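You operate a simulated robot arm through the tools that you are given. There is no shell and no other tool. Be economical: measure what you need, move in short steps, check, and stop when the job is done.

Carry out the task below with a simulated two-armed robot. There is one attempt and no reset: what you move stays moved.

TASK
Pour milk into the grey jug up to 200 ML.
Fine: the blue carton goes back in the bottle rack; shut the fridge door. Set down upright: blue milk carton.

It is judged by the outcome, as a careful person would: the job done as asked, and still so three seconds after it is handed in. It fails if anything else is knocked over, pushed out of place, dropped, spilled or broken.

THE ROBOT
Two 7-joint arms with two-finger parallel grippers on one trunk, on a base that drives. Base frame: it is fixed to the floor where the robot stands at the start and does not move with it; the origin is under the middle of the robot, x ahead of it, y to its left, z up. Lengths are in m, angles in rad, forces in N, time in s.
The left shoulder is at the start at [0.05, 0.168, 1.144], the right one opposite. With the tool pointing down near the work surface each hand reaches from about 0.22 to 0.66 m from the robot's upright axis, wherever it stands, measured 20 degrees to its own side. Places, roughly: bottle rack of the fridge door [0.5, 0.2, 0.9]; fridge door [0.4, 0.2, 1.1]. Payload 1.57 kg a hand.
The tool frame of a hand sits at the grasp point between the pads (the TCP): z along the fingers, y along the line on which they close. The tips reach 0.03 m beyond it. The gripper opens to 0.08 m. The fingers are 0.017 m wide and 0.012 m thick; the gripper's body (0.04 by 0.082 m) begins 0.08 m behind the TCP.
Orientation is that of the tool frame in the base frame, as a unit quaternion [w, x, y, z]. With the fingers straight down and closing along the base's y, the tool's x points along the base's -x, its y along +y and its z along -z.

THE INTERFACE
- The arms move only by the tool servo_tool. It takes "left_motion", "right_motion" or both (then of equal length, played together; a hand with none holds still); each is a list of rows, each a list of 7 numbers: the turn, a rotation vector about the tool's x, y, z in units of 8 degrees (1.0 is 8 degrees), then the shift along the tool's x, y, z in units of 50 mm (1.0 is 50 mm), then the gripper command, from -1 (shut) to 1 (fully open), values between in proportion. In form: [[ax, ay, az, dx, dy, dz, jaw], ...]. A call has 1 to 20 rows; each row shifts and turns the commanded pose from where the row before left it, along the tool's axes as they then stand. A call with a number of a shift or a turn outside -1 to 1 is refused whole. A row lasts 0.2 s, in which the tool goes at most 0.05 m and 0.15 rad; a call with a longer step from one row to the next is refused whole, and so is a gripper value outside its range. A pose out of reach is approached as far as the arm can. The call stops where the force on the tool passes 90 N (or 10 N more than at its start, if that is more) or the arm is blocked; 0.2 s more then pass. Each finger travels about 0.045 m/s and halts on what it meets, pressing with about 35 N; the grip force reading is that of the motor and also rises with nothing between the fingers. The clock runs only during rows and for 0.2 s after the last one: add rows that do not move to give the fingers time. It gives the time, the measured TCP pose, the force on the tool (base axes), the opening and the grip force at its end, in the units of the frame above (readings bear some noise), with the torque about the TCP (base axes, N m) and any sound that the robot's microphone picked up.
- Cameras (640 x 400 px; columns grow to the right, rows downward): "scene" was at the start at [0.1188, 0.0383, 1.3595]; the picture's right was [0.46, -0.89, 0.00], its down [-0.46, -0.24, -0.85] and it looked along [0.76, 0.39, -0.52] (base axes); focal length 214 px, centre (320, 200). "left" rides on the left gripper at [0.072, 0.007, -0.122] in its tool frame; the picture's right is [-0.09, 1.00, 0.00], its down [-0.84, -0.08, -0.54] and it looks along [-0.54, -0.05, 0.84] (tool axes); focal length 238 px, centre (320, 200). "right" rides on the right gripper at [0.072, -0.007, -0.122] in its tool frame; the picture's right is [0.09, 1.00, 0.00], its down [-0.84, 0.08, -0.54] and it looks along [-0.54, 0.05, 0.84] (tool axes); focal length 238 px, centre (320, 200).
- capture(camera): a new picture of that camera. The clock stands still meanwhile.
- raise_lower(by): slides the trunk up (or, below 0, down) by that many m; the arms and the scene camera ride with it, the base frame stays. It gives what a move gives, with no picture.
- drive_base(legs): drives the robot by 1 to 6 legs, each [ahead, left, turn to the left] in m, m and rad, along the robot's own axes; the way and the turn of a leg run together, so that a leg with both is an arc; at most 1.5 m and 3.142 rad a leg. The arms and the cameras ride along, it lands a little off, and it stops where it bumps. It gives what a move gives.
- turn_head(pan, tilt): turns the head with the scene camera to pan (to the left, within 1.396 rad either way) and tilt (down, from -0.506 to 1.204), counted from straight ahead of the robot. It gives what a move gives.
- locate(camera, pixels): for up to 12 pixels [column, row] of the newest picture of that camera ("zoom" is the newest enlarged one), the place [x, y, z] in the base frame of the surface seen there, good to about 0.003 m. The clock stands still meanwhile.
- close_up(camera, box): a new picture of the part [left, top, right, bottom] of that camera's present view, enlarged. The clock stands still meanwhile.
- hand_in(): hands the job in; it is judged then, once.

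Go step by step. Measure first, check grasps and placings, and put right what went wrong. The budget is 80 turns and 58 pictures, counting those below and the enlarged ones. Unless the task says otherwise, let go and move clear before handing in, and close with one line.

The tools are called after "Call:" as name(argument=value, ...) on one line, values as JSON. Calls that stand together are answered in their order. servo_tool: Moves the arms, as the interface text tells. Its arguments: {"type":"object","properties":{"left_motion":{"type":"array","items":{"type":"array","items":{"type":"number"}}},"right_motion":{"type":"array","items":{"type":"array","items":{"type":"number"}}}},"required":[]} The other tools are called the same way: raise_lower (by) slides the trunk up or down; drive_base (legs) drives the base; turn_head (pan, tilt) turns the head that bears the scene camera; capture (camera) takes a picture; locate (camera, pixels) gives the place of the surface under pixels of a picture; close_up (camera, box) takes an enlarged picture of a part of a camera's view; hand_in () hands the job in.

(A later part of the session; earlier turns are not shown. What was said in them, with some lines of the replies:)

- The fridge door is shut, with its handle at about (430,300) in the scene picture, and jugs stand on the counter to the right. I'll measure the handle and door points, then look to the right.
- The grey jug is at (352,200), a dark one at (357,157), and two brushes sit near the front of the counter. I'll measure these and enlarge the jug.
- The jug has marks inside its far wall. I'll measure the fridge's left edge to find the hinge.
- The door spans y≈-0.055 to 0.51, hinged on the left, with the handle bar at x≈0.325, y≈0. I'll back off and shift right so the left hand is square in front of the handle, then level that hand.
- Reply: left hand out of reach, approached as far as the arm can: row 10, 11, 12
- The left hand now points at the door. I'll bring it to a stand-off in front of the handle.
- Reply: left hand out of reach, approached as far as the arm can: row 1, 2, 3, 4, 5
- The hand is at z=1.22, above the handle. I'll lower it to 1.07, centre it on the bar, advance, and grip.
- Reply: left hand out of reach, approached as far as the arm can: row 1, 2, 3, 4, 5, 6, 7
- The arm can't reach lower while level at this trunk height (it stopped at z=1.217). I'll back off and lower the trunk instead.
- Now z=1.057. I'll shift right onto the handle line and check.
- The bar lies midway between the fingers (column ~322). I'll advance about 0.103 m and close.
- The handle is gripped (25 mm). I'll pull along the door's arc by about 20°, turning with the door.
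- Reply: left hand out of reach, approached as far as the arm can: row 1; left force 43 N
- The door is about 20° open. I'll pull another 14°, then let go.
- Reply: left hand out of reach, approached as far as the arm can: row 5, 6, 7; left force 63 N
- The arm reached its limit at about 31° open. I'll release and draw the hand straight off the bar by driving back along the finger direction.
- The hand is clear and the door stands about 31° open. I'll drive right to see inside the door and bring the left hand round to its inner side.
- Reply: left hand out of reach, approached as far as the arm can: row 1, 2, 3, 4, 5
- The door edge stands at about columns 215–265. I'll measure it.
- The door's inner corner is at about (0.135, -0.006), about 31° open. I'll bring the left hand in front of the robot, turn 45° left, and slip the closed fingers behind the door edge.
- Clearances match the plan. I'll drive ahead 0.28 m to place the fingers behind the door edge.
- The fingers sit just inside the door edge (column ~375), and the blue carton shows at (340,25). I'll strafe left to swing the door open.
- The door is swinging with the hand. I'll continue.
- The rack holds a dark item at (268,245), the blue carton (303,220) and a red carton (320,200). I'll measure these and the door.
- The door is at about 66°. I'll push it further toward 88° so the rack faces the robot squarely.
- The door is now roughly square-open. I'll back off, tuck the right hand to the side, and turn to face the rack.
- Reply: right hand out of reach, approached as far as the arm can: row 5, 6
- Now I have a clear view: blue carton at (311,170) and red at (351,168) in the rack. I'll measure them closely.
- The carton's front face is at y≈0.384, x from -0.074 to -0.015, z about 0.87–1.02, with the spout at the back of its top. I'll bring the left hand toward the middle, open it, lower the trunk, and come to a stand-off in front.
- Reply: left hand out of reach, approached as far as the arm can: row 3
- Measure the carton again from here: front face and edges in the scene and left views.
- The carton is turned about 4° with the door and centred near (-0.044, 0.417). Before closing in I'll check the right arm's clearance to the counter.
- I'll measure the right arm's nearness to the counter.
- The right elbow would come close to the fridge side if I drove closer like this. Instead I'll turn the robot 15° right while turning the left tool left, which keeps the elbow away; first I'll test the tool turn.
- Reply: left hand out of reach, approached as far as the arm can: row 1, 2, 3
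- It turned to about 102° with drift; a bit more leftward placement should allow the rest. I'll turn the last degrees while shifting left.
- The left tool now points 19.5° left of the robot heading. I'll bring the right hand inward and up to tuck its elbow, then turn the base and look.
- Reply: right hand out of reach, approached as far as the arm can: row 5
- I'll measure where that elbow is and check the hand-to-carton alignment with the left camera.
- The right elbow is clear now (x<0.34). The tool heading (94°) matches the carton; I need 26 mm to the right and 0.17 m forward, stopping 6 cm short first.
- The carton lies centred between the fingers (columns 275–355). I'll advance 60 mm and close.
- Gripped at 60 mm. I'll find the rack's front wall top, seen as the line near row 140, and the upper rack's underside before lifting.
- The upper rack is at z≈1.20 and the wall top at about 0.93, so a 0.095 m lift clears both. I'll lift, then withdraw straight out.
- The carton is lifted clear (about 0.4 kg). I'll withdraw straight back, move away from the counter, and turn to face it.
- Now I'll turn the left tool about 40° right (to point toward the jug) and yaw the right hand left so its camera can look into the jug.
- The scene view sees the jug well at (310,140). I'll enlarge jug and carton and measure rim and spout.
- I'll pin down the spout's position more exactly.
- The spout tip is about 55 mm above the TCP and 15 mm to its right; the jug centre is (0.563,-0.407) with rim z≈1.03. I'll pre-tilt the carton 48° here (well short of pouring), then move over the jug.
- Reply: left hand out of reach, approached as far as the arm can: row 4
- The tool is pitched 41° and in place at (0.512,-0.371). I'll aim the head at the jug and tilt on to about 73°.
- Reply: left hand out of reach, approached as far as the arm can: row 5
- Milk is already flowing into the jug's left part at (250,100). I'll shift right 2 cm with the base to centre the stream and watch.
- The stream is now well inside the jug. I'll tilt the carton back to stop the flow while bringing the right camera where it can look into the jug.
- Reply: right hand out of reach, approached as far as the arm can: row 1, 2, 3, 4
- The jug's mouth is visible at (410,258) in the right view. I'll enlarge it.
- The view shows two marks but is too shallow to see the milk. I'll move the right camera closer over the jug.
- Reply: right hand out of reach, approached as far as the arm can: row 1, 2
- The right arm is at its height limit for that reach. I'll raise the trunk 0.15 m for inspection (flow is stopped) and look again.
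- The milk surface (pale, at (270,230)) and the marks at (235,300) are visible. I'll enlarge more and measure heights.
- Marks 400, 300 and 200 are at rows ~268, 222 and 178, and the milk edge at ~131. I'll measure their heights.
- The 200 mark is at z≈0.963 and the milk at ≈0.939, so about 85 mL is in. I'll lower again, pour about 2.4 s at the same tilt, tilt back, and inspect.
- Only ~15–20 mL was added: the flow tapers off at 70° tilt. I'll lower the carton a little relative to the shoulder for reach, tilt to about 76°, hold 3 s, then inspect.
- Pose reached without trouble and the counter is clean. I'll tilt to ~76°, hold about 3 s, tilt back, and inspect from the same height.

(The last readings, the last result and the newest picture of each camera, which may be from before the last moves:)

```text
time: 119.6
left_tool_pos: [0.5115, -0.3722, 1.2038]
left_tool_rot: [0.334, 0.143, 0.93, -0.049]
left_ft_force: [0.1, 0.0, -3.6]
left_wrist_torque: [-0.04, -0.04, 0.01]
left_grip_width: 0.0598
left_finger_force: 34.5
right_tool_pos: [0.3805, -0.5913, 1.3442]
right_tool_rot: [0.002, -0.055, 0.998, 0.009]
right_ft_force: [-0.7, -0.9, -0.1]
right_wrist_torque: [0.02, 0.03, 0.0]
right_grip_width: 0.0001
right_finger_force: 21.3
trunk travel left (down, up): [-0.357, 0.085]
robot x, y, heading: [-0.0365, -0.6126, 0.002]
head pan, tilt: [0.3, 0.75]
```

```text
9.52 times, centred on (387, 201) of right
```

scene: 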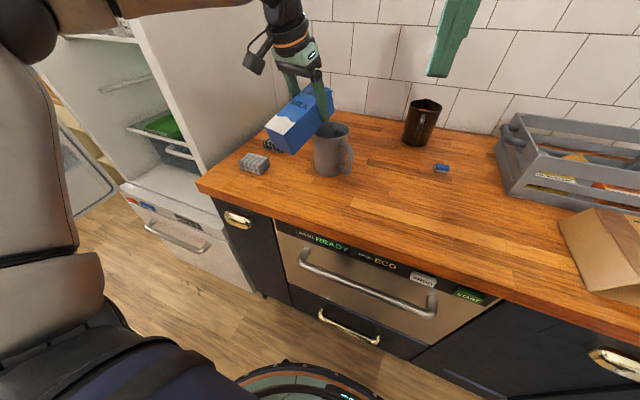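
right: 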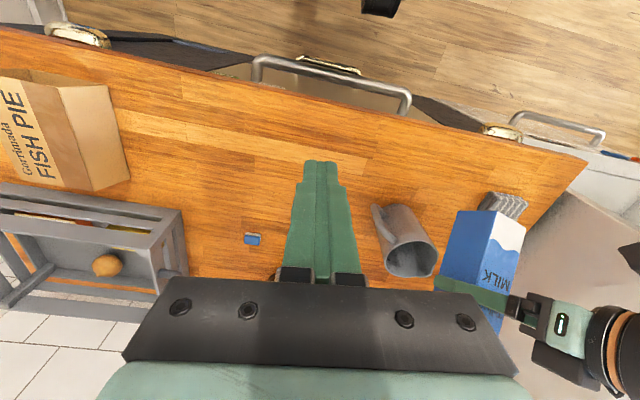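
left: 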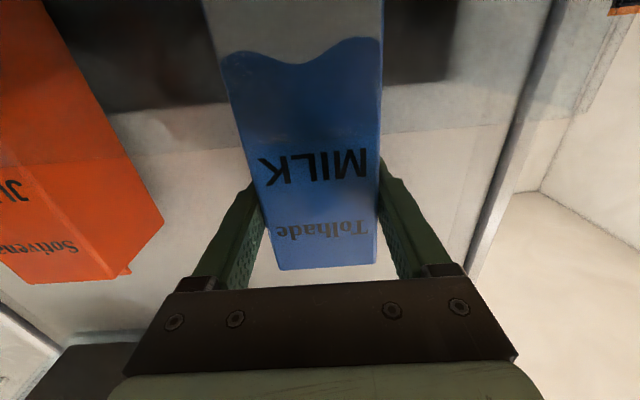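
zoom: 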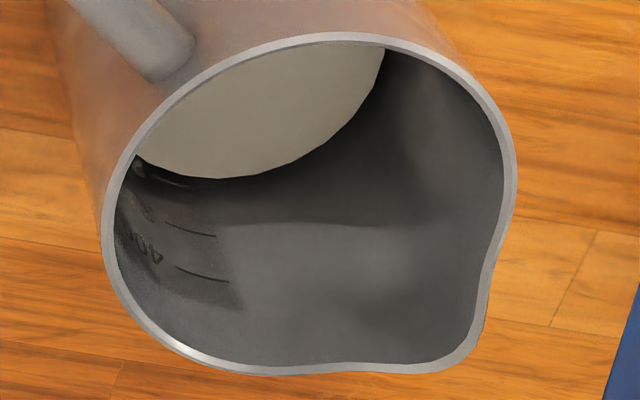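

The milk edge is now just short of the 200 line (line end near (195,187), edge near row 178). I'll measure heights.

Call:
locate(camera="zoom", pixels=[[250, 120], [300, 100], [200, 140], [220, 165], [320, 130], [190, 187], [175, 183], [205, 233], [210, 277], [180, 160], [260, 150], [340, 80]])

Call:
close_up(camera="right", box=[370, 190, 386, 204])

```text
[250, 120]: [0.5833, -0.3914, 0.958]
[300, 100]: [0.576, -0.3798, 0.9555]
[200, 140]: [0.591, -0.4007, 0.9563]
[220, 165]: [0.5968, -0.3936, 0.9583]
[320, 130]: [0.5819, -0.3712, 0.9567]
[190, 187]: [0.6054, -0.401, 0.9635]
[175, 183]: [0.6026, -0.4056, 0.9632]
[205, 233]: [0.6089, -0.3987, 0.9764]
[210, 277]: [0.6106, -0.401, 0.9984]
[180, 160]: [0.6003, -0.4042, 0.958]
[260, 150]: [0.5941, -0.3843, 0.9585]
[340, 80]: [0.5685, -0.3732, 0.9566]
```

```text
16.00 times, centred on (378, 197) of right
```

zoom: 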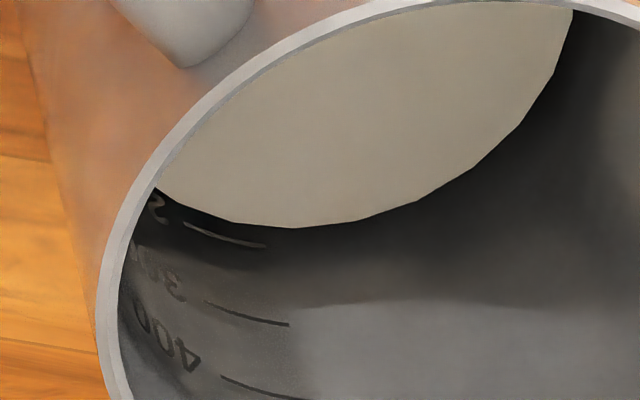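

The milk is about 15 px below the 200 line where 77 px equals 100 mL, so about 180 mL is in. I'll repeat with about 1.2° more tilt for the last ~20 mL.

Call:
raise_lower(by=-0.1)

Call:
servo_tool(left_motion=[[0, 0.9, 0, 0, 0, 0, -1], [0, 0.9, 0, 0, 0, 0, -1], [0, 0.9, 0, 0, 0, 0, -1], [0, 0.6, 0, 0, 0, 0, -1], [0, 0, 0, 0, 0, 0, -1], [0, 0, 0, 0, 0, 0, -1], [0, 0, 0, 0, 0, 0, -1], [0, 0, 0, 0, 0, 0, -1], [0, 0, 0, 0, 0, 0, -1], [0, 0, 0, 0, 0, 0, -1], [0, 0, 0, 0, 0, 0, -1], [0, 0, 0, 0, 0, 0, -1], [0, 0, 0, 0, 0, 0, -1], [0, 0, 0, 0, 0, 0, -1], [0, 0, 0, 0, 0, 0, -1], [0, -0.9, 0, 0, 0, 0, -1], [0, -0.9, 0, 0, 0, 0, -1], [0, -0.9, 0, 0, 0, 0, -1], [0, -0.6, 0, 0, 0, 0, -1], [0, 0, 0, 0, 0, 0, -1]])

Call:
raise_lower(by=0.1)

Call:
close_up(camera="right", box=[370, 190, 386, 204])

Call:
locate(camera="zoom", pixels=[[300, 100], [400, 100], [300, 160], [250, 150], [450, 60], [350, 60], [350, 130], [250, 315], [260, 385]])

```text
time: 120.9
left_tool_pos: [0.5106, -0.3708, 1.105]
left_tool_rot: [0.334, 0.145, 0.93, -0.051]
left_ft_force: [-0.2, -0.4, -3.0]
left_wrist_torque: [0.02, -0.07, 0.03]
left_grip_width: 0.0599
left_finger_force: 35.8
right_tool_pos: [0.3795, -0.5928, 1.2448]
right_tool_rot: [0.002, -0.056, 0.998, 0.008]
right_ft_force: [-0.5, 0.7, -0.1]
right_wrist_torque: [0.05, 0.01, -0.01]
right_grip_width: 0.0
right_finger_force: 20.8
trunk travel left (down, up): [-0.257, 0.185]
robot x, y, heading: [-0.0357, -0.6111, 0.003]
head pan, tilt: [0.3, 0.75]
```

```text
time: 125.1
left_tool_pos: [0.5102, -0.372, 1.1037]
left_tool_rot: [0.334, 0.144, 0.93, -0.05]
left_ft_force: [1.1, -0.1, -3.3]
left_wrist_torque: [-0.04, -0.05, 0.0]
left_grip_width: 0.0598
left_finger_force: 34.9
right_tool_pos: [0.3803, -0.5926, 1.2443]
right_tool_rot: [0.002, -0.056, 0.998, 0.008]
right_ft_force: [0.4, 0.2, -0.3]
right_wrist_torque: [0.01, 0.03, 0.01]
right_grip_width: 0.0
right_finger_force: 21.0
trunk travel left (down, up): [-0.257, 0.185]
robot x, y, heading: [-0.0351, -0.6113, 0.0]
head pan, tilt: [0.3, 0.75]
```

```text
time: 126.5
left_tool_pos: [0.5096, -0.3716, 1.2043]
left_tool_rot: [0.335, 0.144, 0.93, -0.051]
left_ft_force: [-0.1, 0.4, -3.4]
left_wrist_torque: [-0.03, -0.1, 0.0]
left_grip_width: 0.0599
left_finger_force: 34.7
right_tool_pos: [0.3803, -0.5916, 1.3439]
right_tool_rot: [0.001, -0.057, 0.998, 0.008]
right_ft_force: [0.2, -0.3, -0.6]
right_wrist_torque: [0.02, -0.03, -0.02]
right_grip_width: 0.0
right_finger_force: 21.4
trunk travel left (down, up): [-0.357, 0.085]
robot x, y, heading: [-0.0356, -0.6107, 0.003]
head pan, tilt: [0.3, 0.75]
```

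```text
16.00 times, centred on (378, 197) of right
```

zoom: 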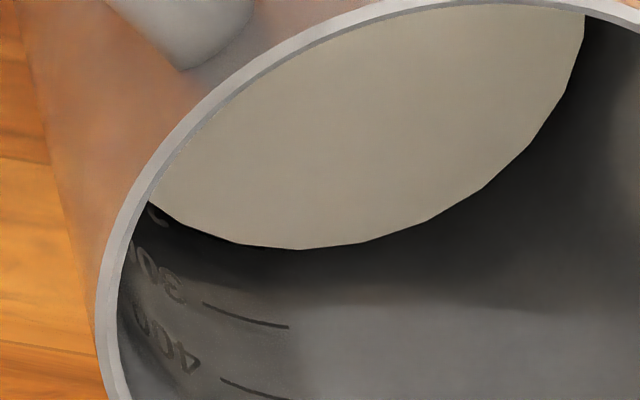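

```text
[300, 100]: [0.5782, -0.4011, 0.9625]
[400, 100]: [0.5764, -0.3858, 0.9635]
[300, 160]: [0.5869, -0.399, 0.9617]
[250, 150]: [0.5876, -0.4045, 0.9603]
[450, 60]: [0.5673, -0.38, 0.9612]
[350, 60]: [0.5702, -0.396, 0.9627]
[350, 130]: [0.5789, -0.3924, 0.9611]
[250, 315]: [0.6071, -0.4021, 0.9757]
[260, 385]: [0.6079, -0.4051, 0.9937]
```

The milk now just reaches the 200 line (surface z≈0.962, edge meeting where the line was). Pouring is done; I'll back away and bring the carton upright.

Call:
drive_base(legs=[[-0.28, 0, 0]])

Call:
servo_tool(left_motion=[[0, 0, 0, -0.57, 0, -0.69, -1], [0, 0, 0, -0.45, 0, -0.55, -1], [0, -0.8, 0, 0, 0, 0, -1], [0, -0.8, 0, 0, 0, 0, -1], [0, -0.8, 0, 0, 0, 0, -1], [0, -0.8, 0, 0, 0, 0, -1], [0, -0.8, 0, 0, 0, 0, -1], [0, -0.8, 0, 0, 0, 0, -1], [0, -0.8, 0, 0, 0, 0, -1], [0, -0.7, 0, 0, 0, 0, -1], [0, 0, 0, 0, 0, 0, -1]])

```text
time: 128.4
left_tool_pos: [0.2338, -0.372, 1.2047]
left_tool_rot: [0.334, 0.145, 0.93, -0.05]
left_ft_force: [-0.1, -0.4, -3.2]
left_wrist_torque: [-0.02, -0.09, -0.01]
left_grip_width: 0.0596
left_finger_force: 35.4
right_tool_pos: [0.101, -0.5922, 1.3443]
right_tool_rot: [0.002, -0.056, 0.998, 0.008]
right_ft_force: [-0.9, 0.3, 0.3]
right_wrist_torque: [-0.02, -0.01, 0.01]
right_grip_width: 0.0
right_finger_force: 21.3
trunk travel left (down, up): [-0.357, 0.085]
robot x, y, heading: [-0.3124, -0.6104, -0.002]
head pan, tilt: [0.3, 0.75]
```

```text
time: 130.8
left_tool_pos: [0.2342, -0.3731, 1.2852]
left_tool_rot: [0.698, 0.108, 0.699, -0.107]
left_ft_force: [-0.2, 0.3, -3.7]
left_wrist_torque: [-0.01, 0.0, -0.02]
left_grip_width: 0.0602
left_finger_force: 35.0
right_tool_pos: [0.103, -0.5958, 1.3448]
right_tool_rot: [0.002, -0.054, 0.998, 0.011]
right_ft_force: [0.1, -0.6, 0.4]
right_wrist_torque: [0.0, -0.04, 0.0]
right_grip_width: 0.0
right_finger_force: 21.1
trunk travel left (down, up): [-0.357, 0.085]
robot x, y, heading: [-0.3174, -0.6107, 0.006]
head pan, tilt: [0.3, 0.75]
```

The carton is upright again. I'll turn the left tool back to +19.5° and tuck the right hand as before.

Call:
servo_tool(left_motion=[[-0.773, 0, 0, 0, 0, 0, -1], [-0.773, 0, 0, 0, 0, 0, -1], [-0.773, 0, 0, 0, 0, 0, -1], [-0.773, 0, 0, 0, 0, 0, -1], [-0.773, 0, 0, 0, 0, 0, -1], [-0.773, 0, 0, 0, 0, 0, -1], [0, 0, 0, 0, 0, 0, -1]], right_motion=[[0, 0, 0.17, 0.65, -0.6, 0, -1], [0, 0, 0.17, 0.65, -0.6, 0, -1], [0, 0, 0.17, 0.65, -0.6, 0, -1], [0, 0, 0.17, 0.65, -0.6, 0, -1], [0, 0, 0, 0, 0, 0, -1], [0, 0, 0, 0, 0, 0, -1], [0, 0, 0, 0, 0, 0, -1]])

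Call:
raise_lower(by=-0.22)

```text
time: 132.4
left_tool_pos: [0.2343, -0.3722, 1.2843]
left_tool_rot: [0.696, -0.12, 0.697, 0.122]
left_ft_force: [0.8, 0.4, -3.0]
left_wrist_torque: [0.01, 0.03, 0.01]
left_grip_width: 0.06
left_finger_force: 35.4
right_tool_pos: [-0.0173, -0.7214, 1.3412]
right_tool_rot: [0.002, -0.008, 1.0, 0.008]
right_ft_force: [0.3, 0.0, -0.1]
right_wrist_torque: [0.0, -0.02, -0.06]
right_grip_width: 0.0002
right_finger_force: 21.0
trunk travel left (down, up): [-0.357, 0.085]
robot x, y, heading: [-0.3101, -0.6096, 0.0]
head pan, tilt: [0.3, 0.75]
```

```text
time: 134.8
left_tool_pos: [0.233, -0.3718, 1.0653]
left_tool_rot: [0.697, -0.118, 0.697, 0.12]
left_ft_force: [-0.4, 0.7, -3.4]
left_wrist_torque: [-0.01, 0.04, 0.01]
left_grip_width: 0.0599
left_finger_force: 35.5
right_tool_pos: [-0.0186, -0.7221, 1.1215]
right_tool_rot: [0.001, -0.008, 1.0, 0.009]
right_ft_force: [-0.5, 0.5, -0.1]
right_wrist_torque: [0.02, 0.02, -0.02]
right_grip_width: 0.0
right_finger_force: 21.4
trunk travel left (down, up): [-0.137, 0.305]
robot x, y, heading: [-0.3093, -0.6128, 0.004]
head pan, tilt: [0.3, 0.75]
```

Now I'll turn back to face the rack and return to the stand-off in front of the empty slot.

Call:
drive_base(legs=[[0, 0, 1.3], [0.325, 0, 0], [0, -0.29, 0]])

Call:
turn_head(pan=0.2, tilt=0.35)

Call:
capture(camera="scene")

Call:
locate(camera="scene", pixels=[[335, 170], [345, 190], [370, 170], [400, 190], [400, 270], [260, 280], [225, 250]])

```text
time: 142.9
left_tool_pos: [-0.0383, 0.2159, 1.0641]
left_tool_rot: [0.48, -0.518, 0.482, 0.519]
left_ft_force: [-0.6, 0.8, -3.3]
left_wrist_torque: [-0.02, -0.01, 0.04]
left_grip_width: 0.0595
left_finger_force: 34.8
right_tool_pos: [0.2344, -0.1161, 1.1207]
right_tool_rot: [-0.004, -0.615, 0.789, 0.009]
right_ft_force: [-0.1, -0.1, -0.7]
right_wrist_torque: [0.0, 0.03, 0.03]
right_grip_width: 0.0
right_finger_force: 21.8
trunk travel left (down, up): [-0.137, 0.305]
robot x, y, heading: [0.0486, -0.3714, 1.305]
head pan, tilt: [0.3, 0.75]
```

```text
time: 143.7
left_tool_pos: [-0.038, 0.2173, 1.0634]
left_tool_rot: [0.48, -0.518, 0.481, 0.519]
left_ft_force: [0.0, -0.8, -3.7]
left_wrist_torque: [-0.04, -0.01, 0.01]
left_grip_width: 0.0596
left_finger_force: 35.1
right_tool_pos: [0.2344, -0.1167, 1.1212]
right_tool_rot: [-0.004, -0.615, 0.789, 0.007]
right_ft_force: [-0.6, 0.0, 0.2]
right_wrist_torque: [0.06, -0.03, 0.01]
right_grip_width: 0.0
right_finger_force: 21.4
trunk travel left (down, up): [-0.137, 0.305]
robot x, y, heading: [0.049, -0.3746, 1.308]
head pan, tilt: [0.201, 0.351]
```

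```text
7 pictures are left
```

scene: 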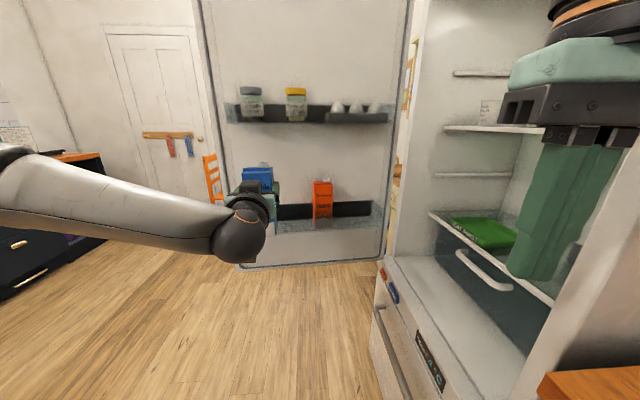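

```text
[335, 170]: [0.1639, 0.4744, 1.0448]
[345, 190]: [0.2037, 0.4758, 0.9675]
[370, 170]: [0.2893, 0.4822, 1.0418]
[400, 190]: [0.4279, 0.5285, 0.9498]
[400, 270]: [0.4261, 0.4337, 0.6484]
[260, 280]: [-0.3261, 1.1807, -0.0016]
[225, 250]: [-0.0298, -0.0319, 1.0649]
```

The door and rack are unmoved and the slot is free. I'll advance most of the way above the slot.

Call:
drive_base(legs=[[0.143, 0.044, 0]])

```text
time: 145.1
left_tool_pos: [-0.0437, 0.3654, 1.065]
left_tool_rot: [0.479, -0.519, 0.481, 0.52]
left_ft_force: [0.1, 0.2, -4.0]
left_wrist_torque: [-0.02, -0.01, 0.02]
left_grip_width: 0.0597
left_finger_force: 34.9
right_tool_pos: [0.2283, 0.0312, 1.1215]
right_tool_rot: [-0.004, -0.615, 0.788, 0.008]
right_ft_force: [0.3, -0.3, 0.0]
right_wrist_torque: [0.01, 0.01, 0.0]
right_grip_width: 0.0
right_finger_force: 21.4
trunk travel left (down, up): [-0.137, 0.305]
robot x, y, heading: [0.0452, -0.2285, 1.311]
head pan, tilt: [0.201, 0.351]
```

Call:
servo_tool(left_motion=[[0, 0, 0, 0, -0.04, 0.45, -1], [0, 0, 0, 0, 0, 0.43, -1], [0, 0, 0, 0, 0, 0, -1]])

Call:
raise_lower(by=-0.088)

Call:
capture(camera="left")

```text
time: 145.9
left_tool_pos: [-0.0455, 0.4091, 1.0644]
left_tool_rot: [0.48, -0.518, 0.483, 0.519]
left_ft_force: [-0.4, 0.4, -3.0]
left_wrist_torque: [-0.01, -0.02, 0.02]
left_grip_width: 0.0597
left_finger_force: 34.6
right_tool_pos: [0.2284, 0.032, 1.1203]
right_tool_rot: [-0.005, -0.615, 0.788, 0.008]
right_ft_force: [0.1, 0.4, 0.6]
right_wrist_torque: [0.01, 0.0, 0.0]
right_grip_width: 0.0
right_finger_force: 20.9
trunk travel left (down, up): [-0.137, 0.305]
robot x, y, heading: [0.0446, -0.2236, 1.309]
head pan, tilt: [0.201, 0.351]
```

```text
time: 147.1
left_tool_pos: [-0.0508, 0.4097, 0.9762]
left_tool_rot: [-0.481, 0.521, -0.479, -0.517]
left_ft_force: [-0.6, -0.4, -3.3]
left_wrist_torque: [-0.05, 0.03, -0.01]
left_grip_width: 0.0598
left_finger_force: 34.9
right_tool_pos: [0.2205, 0.0321, 1.0354]
right_tool_rot: [0.0, -0.616, 0.788, 0.005]
right_ft_force: [0.8, 0.1, 1.0]
right_wrist_torque: [0.0, -0.01, -0.04]
right_grip_width: 0.0
right_finger_force: 21.4
trunk travel left (down, up): [-0.049, 0.393]
robot x, y, heading: [0.0473, -0.2272, 1.31]
head pan, tilt: [0.201, 0.351]
```

```text
6 pictures are left
```

left: 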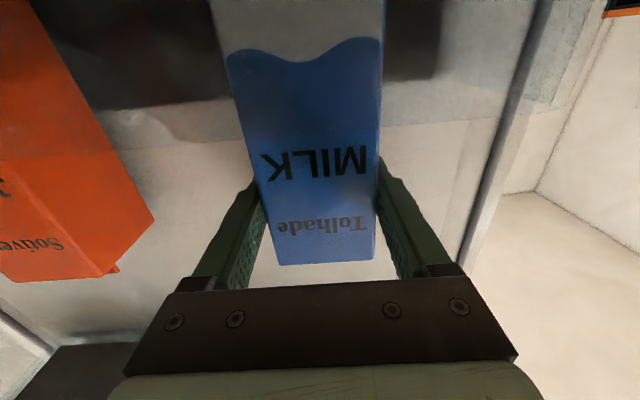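

It's inside the slot, about 2 mm above where it stood, with the weight still on the hand. I'll lower 4 mm more.

Call:
raise_lower(by=-0.004)

```text
time: 147.7
left_tool_pos: [-0.051, 0.4079, 0.9738]
left_tool_rot: [-0.484, 0.52, -0.477, -0.517]
left_ft_force: [1.5, -3.7, 5.1]
left_wrist_torque: [-0.22, 0.06, 0.08]
left_grip_width: 0.0598
left_finger_force: 34.0
right_tool_pos: [0.2189, 0.032, 1.0318]
right_tool_rot: [0.002, -0.615, 0.788, 0.004]
right_ft_force: [0.3, 0.2, 0.6]
right_wrist_torque: [-0.01, -0.04, 0.02]
right_grip_width: 0.0002
right_finger_force: 21.5
trunk travel left (down, up): [-0.045, 0.397]
robot x, y, heading: [0.0456, -0.2297, 1.305]
head pan, tilt: [0.201, 0.351]
```

Contact with the rack floor (force now upward, z=0.974, as before). I'll release and withdraw straight back.

Call:
servo_tool(left_motion=[[0, 0, 0, 0, 0, 0, 0.7], [0, 0, 0, 0, 0, 0, 1], [0, 0, 0, 0, 0, 0, 1], [0, 0, 0, 0, 0, 0, 1], [0, 0, 0, 0, 0, -0.4, 1], [0, 0, 0, 0, 0, -0.6, 1], [0, 0, 0, 0, 0, -0.8, 1], [0, 0, 0, 0, 0, 0, 1]])

Call:
drive_base(legs=[[-0.19, -0.06, 0]])

Call:
capture(camera="scene")

```text
time: 149.5
left_tool_pos: [-0.0471, 0.3182, 0.9721]
left_tool_rot: [-0.483, 0.522, -0.478, -0.516]
left_ft_force: [-0.7, -0.7, -0.3]
left_wrist_torque: [0.01, -0.01, -0.01]
left_grip_width: 0.0802
left_finger_force: 0.0
right_tool_pos: [0.218, 0.0318, 1.0314]
right_tool_rot: [0.001, -0.615, 0.788, 0.003]
right_ft_force: [-0.2, -0.1, 1.0]
right_wrist_torque: [0.02, -0.01, -0.04]
right_grip_width: 0.0002
right_finger_force: 20.8
trunk travel left (down, up): [-0.045, 0.397]
robot x, y, heading: [0.0496, -0.2261, 1.307]
head pan, tilt: [0.201, 0.351]
```

```text
time: 151.1
left_tool_pos: [-0.0484, 0.1264, 0.9676]
left_tool_rot: [-0.481, 0.525, -0.479, -0.514]
left_ft_force: [0.1, 0.4, 0.2]
left_wrist_torque: [0.01, -0.01, 0.0]
left_grip_width: 0.08
left_finger_force: 0.1
right_tool_pos: [0.2174, -0.1609, 1.0299]
right_tool_rot: [0.001, -0.617, 0.787, -0.002]
right_ft_force: [0.7, -0.2, 0.4]
right_wrist_torque: [0.0, -0.01, 0.0]
right_grip_width: 0.0
right_finger_force: 21.4
trunk travel left (down, up): [-0.045, 0.397]
robot x, y, heading: [0.0515, -0.4238, 1.31]
head pan, tilt: [0.201, 0.351]
```

```text
5 pictures are left
```

scene: 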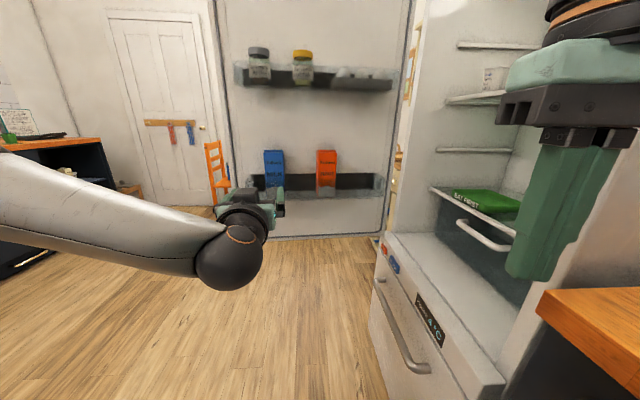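

The blue carton stands upright in the rack beside the red one. To close the door I must go round to its outer face, so I'll check the free space to the left.

Call:
locate(camera="scene", pixels=[[215, 160], [226, 195], [100, 200], [130, 215], [275, 160], [237, 110], [60, 240], [160, 230], [95, 150], [20, 265]])

Call:
drive_base(legs=[[-0.05, 0.25, 0]])

Call:
servo_tool(left_motion=[[0.8, 0, 0, 0, 0, 0, -1], [0.8, 0, 0, 0, 0, 0, -1], [0.8, 0, 0, 0, 0, 0, -1], [0.8, 0, 0, 0, 0, 0, -1], [0.8, 0, 0, 0, 0, 0, -1], [0.6, 0, 0, 0, 0, 0, -1], [0, 0, 0, 0, 0, 0, -1]])

Call:
raise_lower(by=0.3)

```text
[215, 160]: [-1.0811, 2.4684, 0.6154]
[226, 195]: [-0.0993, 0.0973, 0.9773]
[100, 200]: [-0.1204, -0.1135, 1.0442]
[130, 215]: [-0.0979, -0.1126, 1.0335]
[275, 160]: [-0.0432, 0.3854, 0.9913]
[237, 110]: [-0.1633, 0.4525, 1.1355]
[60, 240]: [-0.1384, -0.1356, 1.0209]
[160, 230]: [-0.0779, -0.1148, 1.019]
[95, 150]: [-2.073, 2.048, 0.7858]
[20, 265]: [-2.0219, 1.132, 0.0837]
```

```text
time: 153.9
left_tool_pos: [-0.2918, 0.1378, 0.9724]
left_tool_rot: [0.479, -0.518, 0.482, 0.52]
left_ft_force: [0.6, 0.4, 0.8]
left_wrist_torque: [0.02, 0.02, 0.01]
left_grip_width: 0.08
left_finger_force: 0.1
right_tool_pos: [-0.0266, -0.1509, 1.0284]
right_tool_rot: [-0.003, -0.616, 0.788, 0.008]
right_ft_force: [-0.2, -0.6, 0.3]
right_wrist_torque: [0.0, 0.04, 0.01]
right_grip_width: 0.0
right_finger_force: 21.4
trunk travel left (down, up): [-0.045, 0.397]
robot x, y, heading: [-0.2101, -0.4071, 1.307]
head pan, tilt: [0.201, 0.351]
```

```text
time: 155.5
left_tool_pos: [-0.2904, 0.1381, 0.9735]
left_tool_rot: [0.62, -0.339, 0.621, 0.34]
left_ft_force: [0.9, -0.3, -0.5]
left_wrist_torque: [-0.02, -0.04, 0.0]
left_grip_width: 0.0
left_finger_force: 21.1
right_tool_pos: [-0.0247, -0.1495, 1.0283]
right_tool_rot: [-0.004, -0.616, 0.788, 0.007]
right_ft_force: [-0.2, 0.7, -0.1]
right_wrist_torque: [0.01, -0.02, 0.0]
right_grip_width: 0.0
right_finger_force: 21.3
trunk travel left (down, up): [-0.045, 0.397]
robot x, y, heading: [-0.2074, -0.4062, 1.306]
head pan, tilt: [0.201, 0.351]
```

```text
time: 158.5
left_tool_pos: [-0.2913, 0.1379, 1.2738]
left_tool_rot: [0.619, -0.339, 0.622, 0.34]
left_ft_force: [1.2, 0.2, -0.2]
left_wrist_torque: [0.01, -0.03, 0.02]
left_grip_width: 0.0
left_finger_force: 21.0
right_tool_pos: [-0.0261, -0.148, 1.3294]
right_tool_rot: [-0.002, -0.615, 0.788, 0.007]
right_ft_force: [0.2, 0.5, 0.7]
right_wrist_torque: [-0.02, 0.03, 0.0]
right_grip_width: 0.0
right_finger_force: 21.9
trunk travel left (down, up): [-0.345, 0.097]
robot x, y, heading: [-0.2105, -0.4024, 1.305]
head pan, tilt: [0.201, 0.351]
```

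Space to the left is free (nearest things over 2 m away). I'll drive round to the outer side of the door with the closed left fingers above handle height.

Call:
drive_base(legs=[[0.05, 0.574, 0], [0, 0, -1.305], [0, 0.551, 0]])

Call:
turn_head(pan=0.3, tilt=0.35)

Call:
capture(camera="scene")

```text
time: 172.2
left_tool_pos: [-0.257, 0.5716, 1.2734]
left_tool_rot: [0.699, 0.103, 0.7, -0.101]
left_ft_force: [0.5, -0.2, 0.3]
left_wrist_torque: [0.0, -0.01, 0.05]
left_grip_width: 0.0001
left_finger_force: 21.2
right_tool_pos: [-0.4624, 0.2377, 1.3287]
right_tool_rot: [0.001, -0.015, 1.0, 0.008]
right_ft_force: [0.4, -0.1, -0.2]
right_wrist_torque: [-0.01, 0.03, -0.02]
right_grip_width: 0.0
right_finger_force: 21.0
trunk travel left (down, up): [-0.345, 0.097]
robot x, y, heading: [-0.7593, 0.3435, 0.014]
head pan, tilt: [0.201, 0.351]
```

```text
time: 172.8
left_tool_pos: [-0.2572, 0.5727, 1.2735]
left_tool_rot: [0.699, 0.104, 0.7, -0.102]
left_ft_force: [0.1, -0.3, -1.0]
left_wrist_torque: [0.0, -0.04, 0.02]
left_grip_width: 0.0
left_finger_force: 21.0
right_tool_pos: [-0.4621, 0.2377, 1.3288]
right_tool_rot: [0.001, -0.015, 1.0, 0.007]
right_ft_force: [-0.6, 0.1, -1.3]
right_wrist_torque: [0.01, 0.03, -0.01]
right_grip_width: 0.0
right_finger_force: 21.4
trunk travel left (down, up): [-0.345, 0.097]
robot x, y, heading: [-0.7604, 0.3426, 0.011]
head pan, tilt: [0.3, 0.351]
```

```text
4 pictures are left
```

scene: 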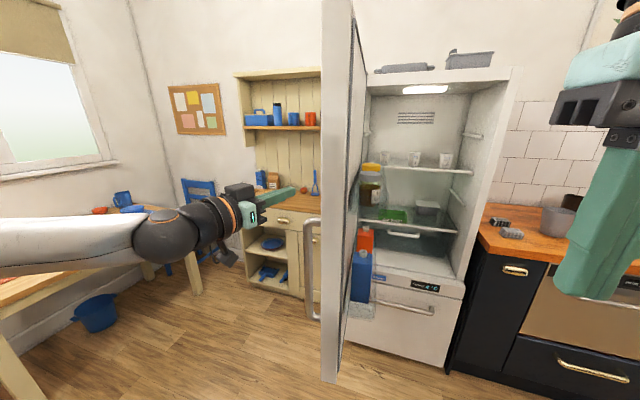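

The door edge is at column ~335 and the fingers are just left of it. I'll advance along the outer face, then push right.

Call:
drive_base(legs=[[0.147, 0.016, -0.01], [0.03, -0.17, 0], [0.04, -0.15, 0]])

Call:
capture(camera="scene")

```text
time: 177.5
left_tool_pos: [-0.0387, 0.2638, 1.2728]
left_tool_rot: [0.698, 0.107, 0.7, -0.105]
left_ft_force: [0.8, 0.1, 0.7]
left_wrist_torque: [-0.03, 0.0, 0.01]
left_grip_width: 0.0
left_finger_force: 20.7
right_tool_pos: [-0.2456, -0.0676, 1.3285]
right_tool_rot: [0.002, -0.011, 1.0, 0.007]
right_ft_force: [-0.1, 0.2, 0.8]
right_wrist_torque: [0.0, 0.01, -0.01]
right_grip_width: 0.0
right_finger_force: 21.4
trunk travel left (down, up): [-0.345, 0.097]
robot x, y, heading: [-0.5411, 0.0388, 0.003]
head pan, tilt: [0.3, 0.351]
```

```text
3 pictures are left
```

scene: 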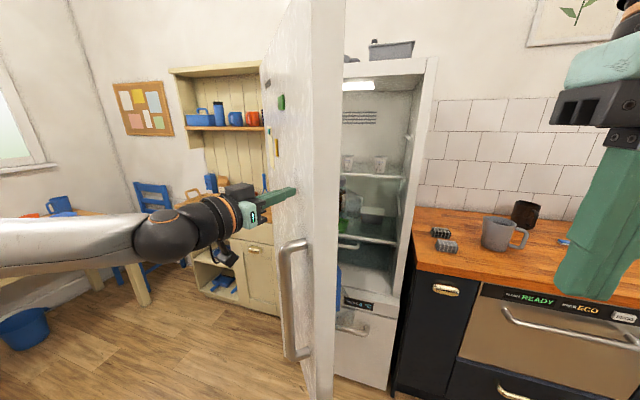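

The door is following (about 58°). I'll continue along its arc.

Call:
drive_base(legs=[[0.055, -0.067, 0], [0.075, -0.067, 0], [0.095, -0.053, 0]])

Call:
drive_base(legs=[[0.1, -0.035, 0]])

Call:
locate(camera="scene", pixels=[[505, 232]])

```text
time: 180.4
left_tool_pos: [0.1859, 0.0768, 1.2728]
left_tool_rot: [0.698, 0.109, 0.7, -0.105]
left_ft_force: [0.1, 0.5, -0.7]
left_wrist_torque: [0.03, 0.0, 0.01]
left_grip_width: 0.0
left_finger_force: 21.3
right_tool_pos: [-0.021, -0.2554, 1.328]
right_tool_rot: [0.0, -0.012, 1.0, 0.007]
right_ft_force: [0.0, 0.0, -0.8]
right_wrist_torque: [0.01, 0.01, 0.01]
right_grip_width: 0.0
right_finger_force: 21.3
trunk travel left (down, up): [-0.345, 0.097]
robot x, y, heading: [-0.3132, -0.1426, 0.002]
head pan, tilt: [0.3, 0.351]
```

```text
time: 181.6
left_tool_pos: [0.2867, 0.0417, 1.2729]
left_tool_rot: [0.698, 0.108, 0.7, -0.105]
left_ft_force: [-0.6, -0.3, 0.2]
left_wrist_torque: [0.0, -0.01, 0.03]
left_grip_width: 0.0
left_finger_force: 21.7
right_tool_pos: [0.0789, -0.2893, 1.3297]
right_tool_rot: [0.001, -0.011, 1.0, 0.007]
right_ft_force: [-0.2, -0.3, 0.3]
right_wrist_torque: [0.0, 0.01, -0.02]
right_grip_width: 0.0
right_finger_force: 21.6
trunk travel left (down, up): [-0.345, 0.097]
robot x, y, heading: [-0.216, -0.1808, 0.004]
head pan, tilt: [0.3, 0.351]
```

```text
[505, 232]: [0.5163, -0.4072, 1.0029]
```

The fingertips are at x≈0.315 with about 6 cm to go. I'll finish with a gentle forward push by the arm.

Call:
servo_tool(left_motion=[[0, 0, 0, 0, 0.09, 0.29, -1], [0, 0, 0, 0, 0.09, 0.29, -1], [0, 0, 0, 0, 0.09, 0.29, -1], [0, 0, 0, 0, 0.09, 0.29, -1], [0, 0, 0, 0, 0.06, 0.19, -1], [0, 0, 0, 0, 0, 0, -1]])

```text
time: 183.0
left_tool_pos: [0.3457, 0.043, 1.2718]
left_tool_rot: [0.699, 0.108, 0.699, -0.108]
left_ft_force: [-62.8, 13.7, -17.7]
left_wrist_torque: [-0.04, 0.55, 0.51]
left_grip_width: 0.0001
left_finger_force: 21.2
right_tool_pos: [0.0694, -0.2845, 1.3302]
right_tool_rot: [0.006, -0.012, 1.0, 0.005]
right_ft_force: [-0.1, 0.4, 0.2]
right_wrist_torque: [0.0, -0.03, -0.01]
right_grip_width: 0.0
right_finger_force: 21.4
trunk travel left (down, up): [-0.345, 0.097]
robot x, y, heading: [-0.2169, -0.177, 0.008]
head pan, tilt: [0.3, 0.351]
```

The door resists with 63 N at x≈0.375, so it is seated. I'll retract and verify.

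Call:
servo_tool(left_motion=[[0, 0, 0, 0, 0, -0.5, -1], [0, 0, 0, 0, 0, -0.8, -1], [0, 0, 0, 0, 0, 0, -1]])

Call:
drive_base(legs=[[-0.2, 0, 0]])

Call:
turn_head(pan=0.0, tilt=0.45)

Call:
capture(camera="scene")

```text
time: 183.8
left_tool_pos: [0.2961, 0.0618, 1.2741]
left_tool_rot: [0.699, 0.106, 0.7, -0.104]
left_ft_force: [-0.5, -0.6, -0.2]
left_wrist_torque: [0.0, 0.01, -0.01]
left_grip_width: 0.0001
left_finger_force: 21.9
right_tool_pos: [0.08, -0.2887, 1.3278]
right_tool_rot: [0.002, -0.012, 1.0, 0.007]
right_ft_force: [0.3, 0.7, 0.0]
right_wrist_torque: [-0.01, -0.03, -0.01]
right_grip_width: 0.0
right_finger_force: 21.1
trunk travel left (down, up): [-0.345, 0.097]
robot x, y, heading: [-0.2145, -0.1779, 0.001]
head pan, tilt: [0.3, 0.351]
```

```text
time: 185.4
left_tool_pos: [0.0946, 0.0605, 1.2732]
left_tool_rot: [0.698, 0.108, 0.7, -0.106]
left_ft_force: [-0.2, 0.6, -0.1]
left_wrist_torque: [0.0, 0.03, 0.04]
left_grip_width: 0.0002
left_finger_force: 21.7
right_tool_pos: [-0.1218, -0.2887, 1.3289]
right_tool_rot: [0.002, -0.012, 1.0, 0.007]
right_ft_force: [-0.3, -0.4, 0.3]
right_wrist_torque: [-0.03, -0.04, 0.0]
right_grip_width: 0.0001
right_finger_force: 20.9
trunk travel left (down, up): [-0.345, 0.097]
robot x, y, heading: [-0.4144, -0.1816, 0.003]
head pan, tilt: [0.3, 0.351]
```

```text
time: 186.2
left_tool_pos: [0.0959, 0.0603, 1.274]
left_tool_rot: [0.698, 0.107, 0.7, -0.105]
left_ft_force: [0.0, 0.1, -0.6]
left_wrist_torque: [-0.02, -0.01, 0.01]
left_grip_width: 0.0
left_finger_force: 21.2
right_tool_pos: [-0.1207, -0.2897, 1.3289]
right_tool_rot: [0.001, -0.011, 1.0, 0.007]
right_ft_force: [-0.1, -0.4, 0.7]
right_wrist_torque: [0.0, 0.0, 0.02]
right_grip_width: 0.0
right_finger_force: 21.5
trunk travel left (down, up): [-0.345, 0.097]
robot x, y, heading: [-0.4176, -0.1805, 0.002]
head pan, tilt: [0.0, 0.45]
```

```text
2 pictures are left
```

scene: 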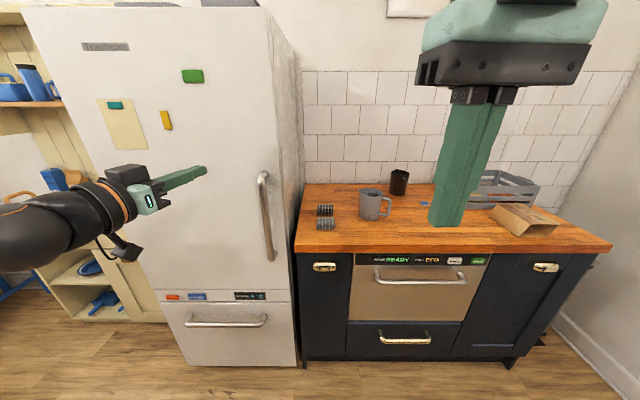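

Call:
locate(camera="scene", pixels=[[240, 140], [250, 230], [220, 270], [150, 260], [200, 120], [260, 100], [366, 215], [325, 210], [325, 224]])

```text
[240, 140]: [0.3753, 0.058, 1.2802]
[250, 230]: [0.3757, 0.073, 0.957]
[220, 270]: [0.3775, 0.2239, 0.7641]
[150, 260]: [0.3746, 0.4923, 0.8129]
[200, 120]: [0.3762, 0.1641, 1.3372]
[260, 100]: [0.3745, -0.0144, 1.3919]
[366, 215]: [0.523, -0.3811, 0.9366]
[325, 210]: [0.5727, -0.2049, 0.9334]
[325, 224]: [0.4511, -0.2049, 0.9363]
```

The door face is flat at x≈0.375 everywhere, the same as at the start, so it is shut. The jug and brushes are where they were, the counter is clean, and both hands are clear, so I'm handing in.

Call:
hand_in()

```text
The job is handed in.
```

The grey jug is filled to the 200 mL mark, judged by eye and height readings at the line. The blue carton is upright in the bottle rack, the fridge door is shut, and I saw nothing spilled or moved.
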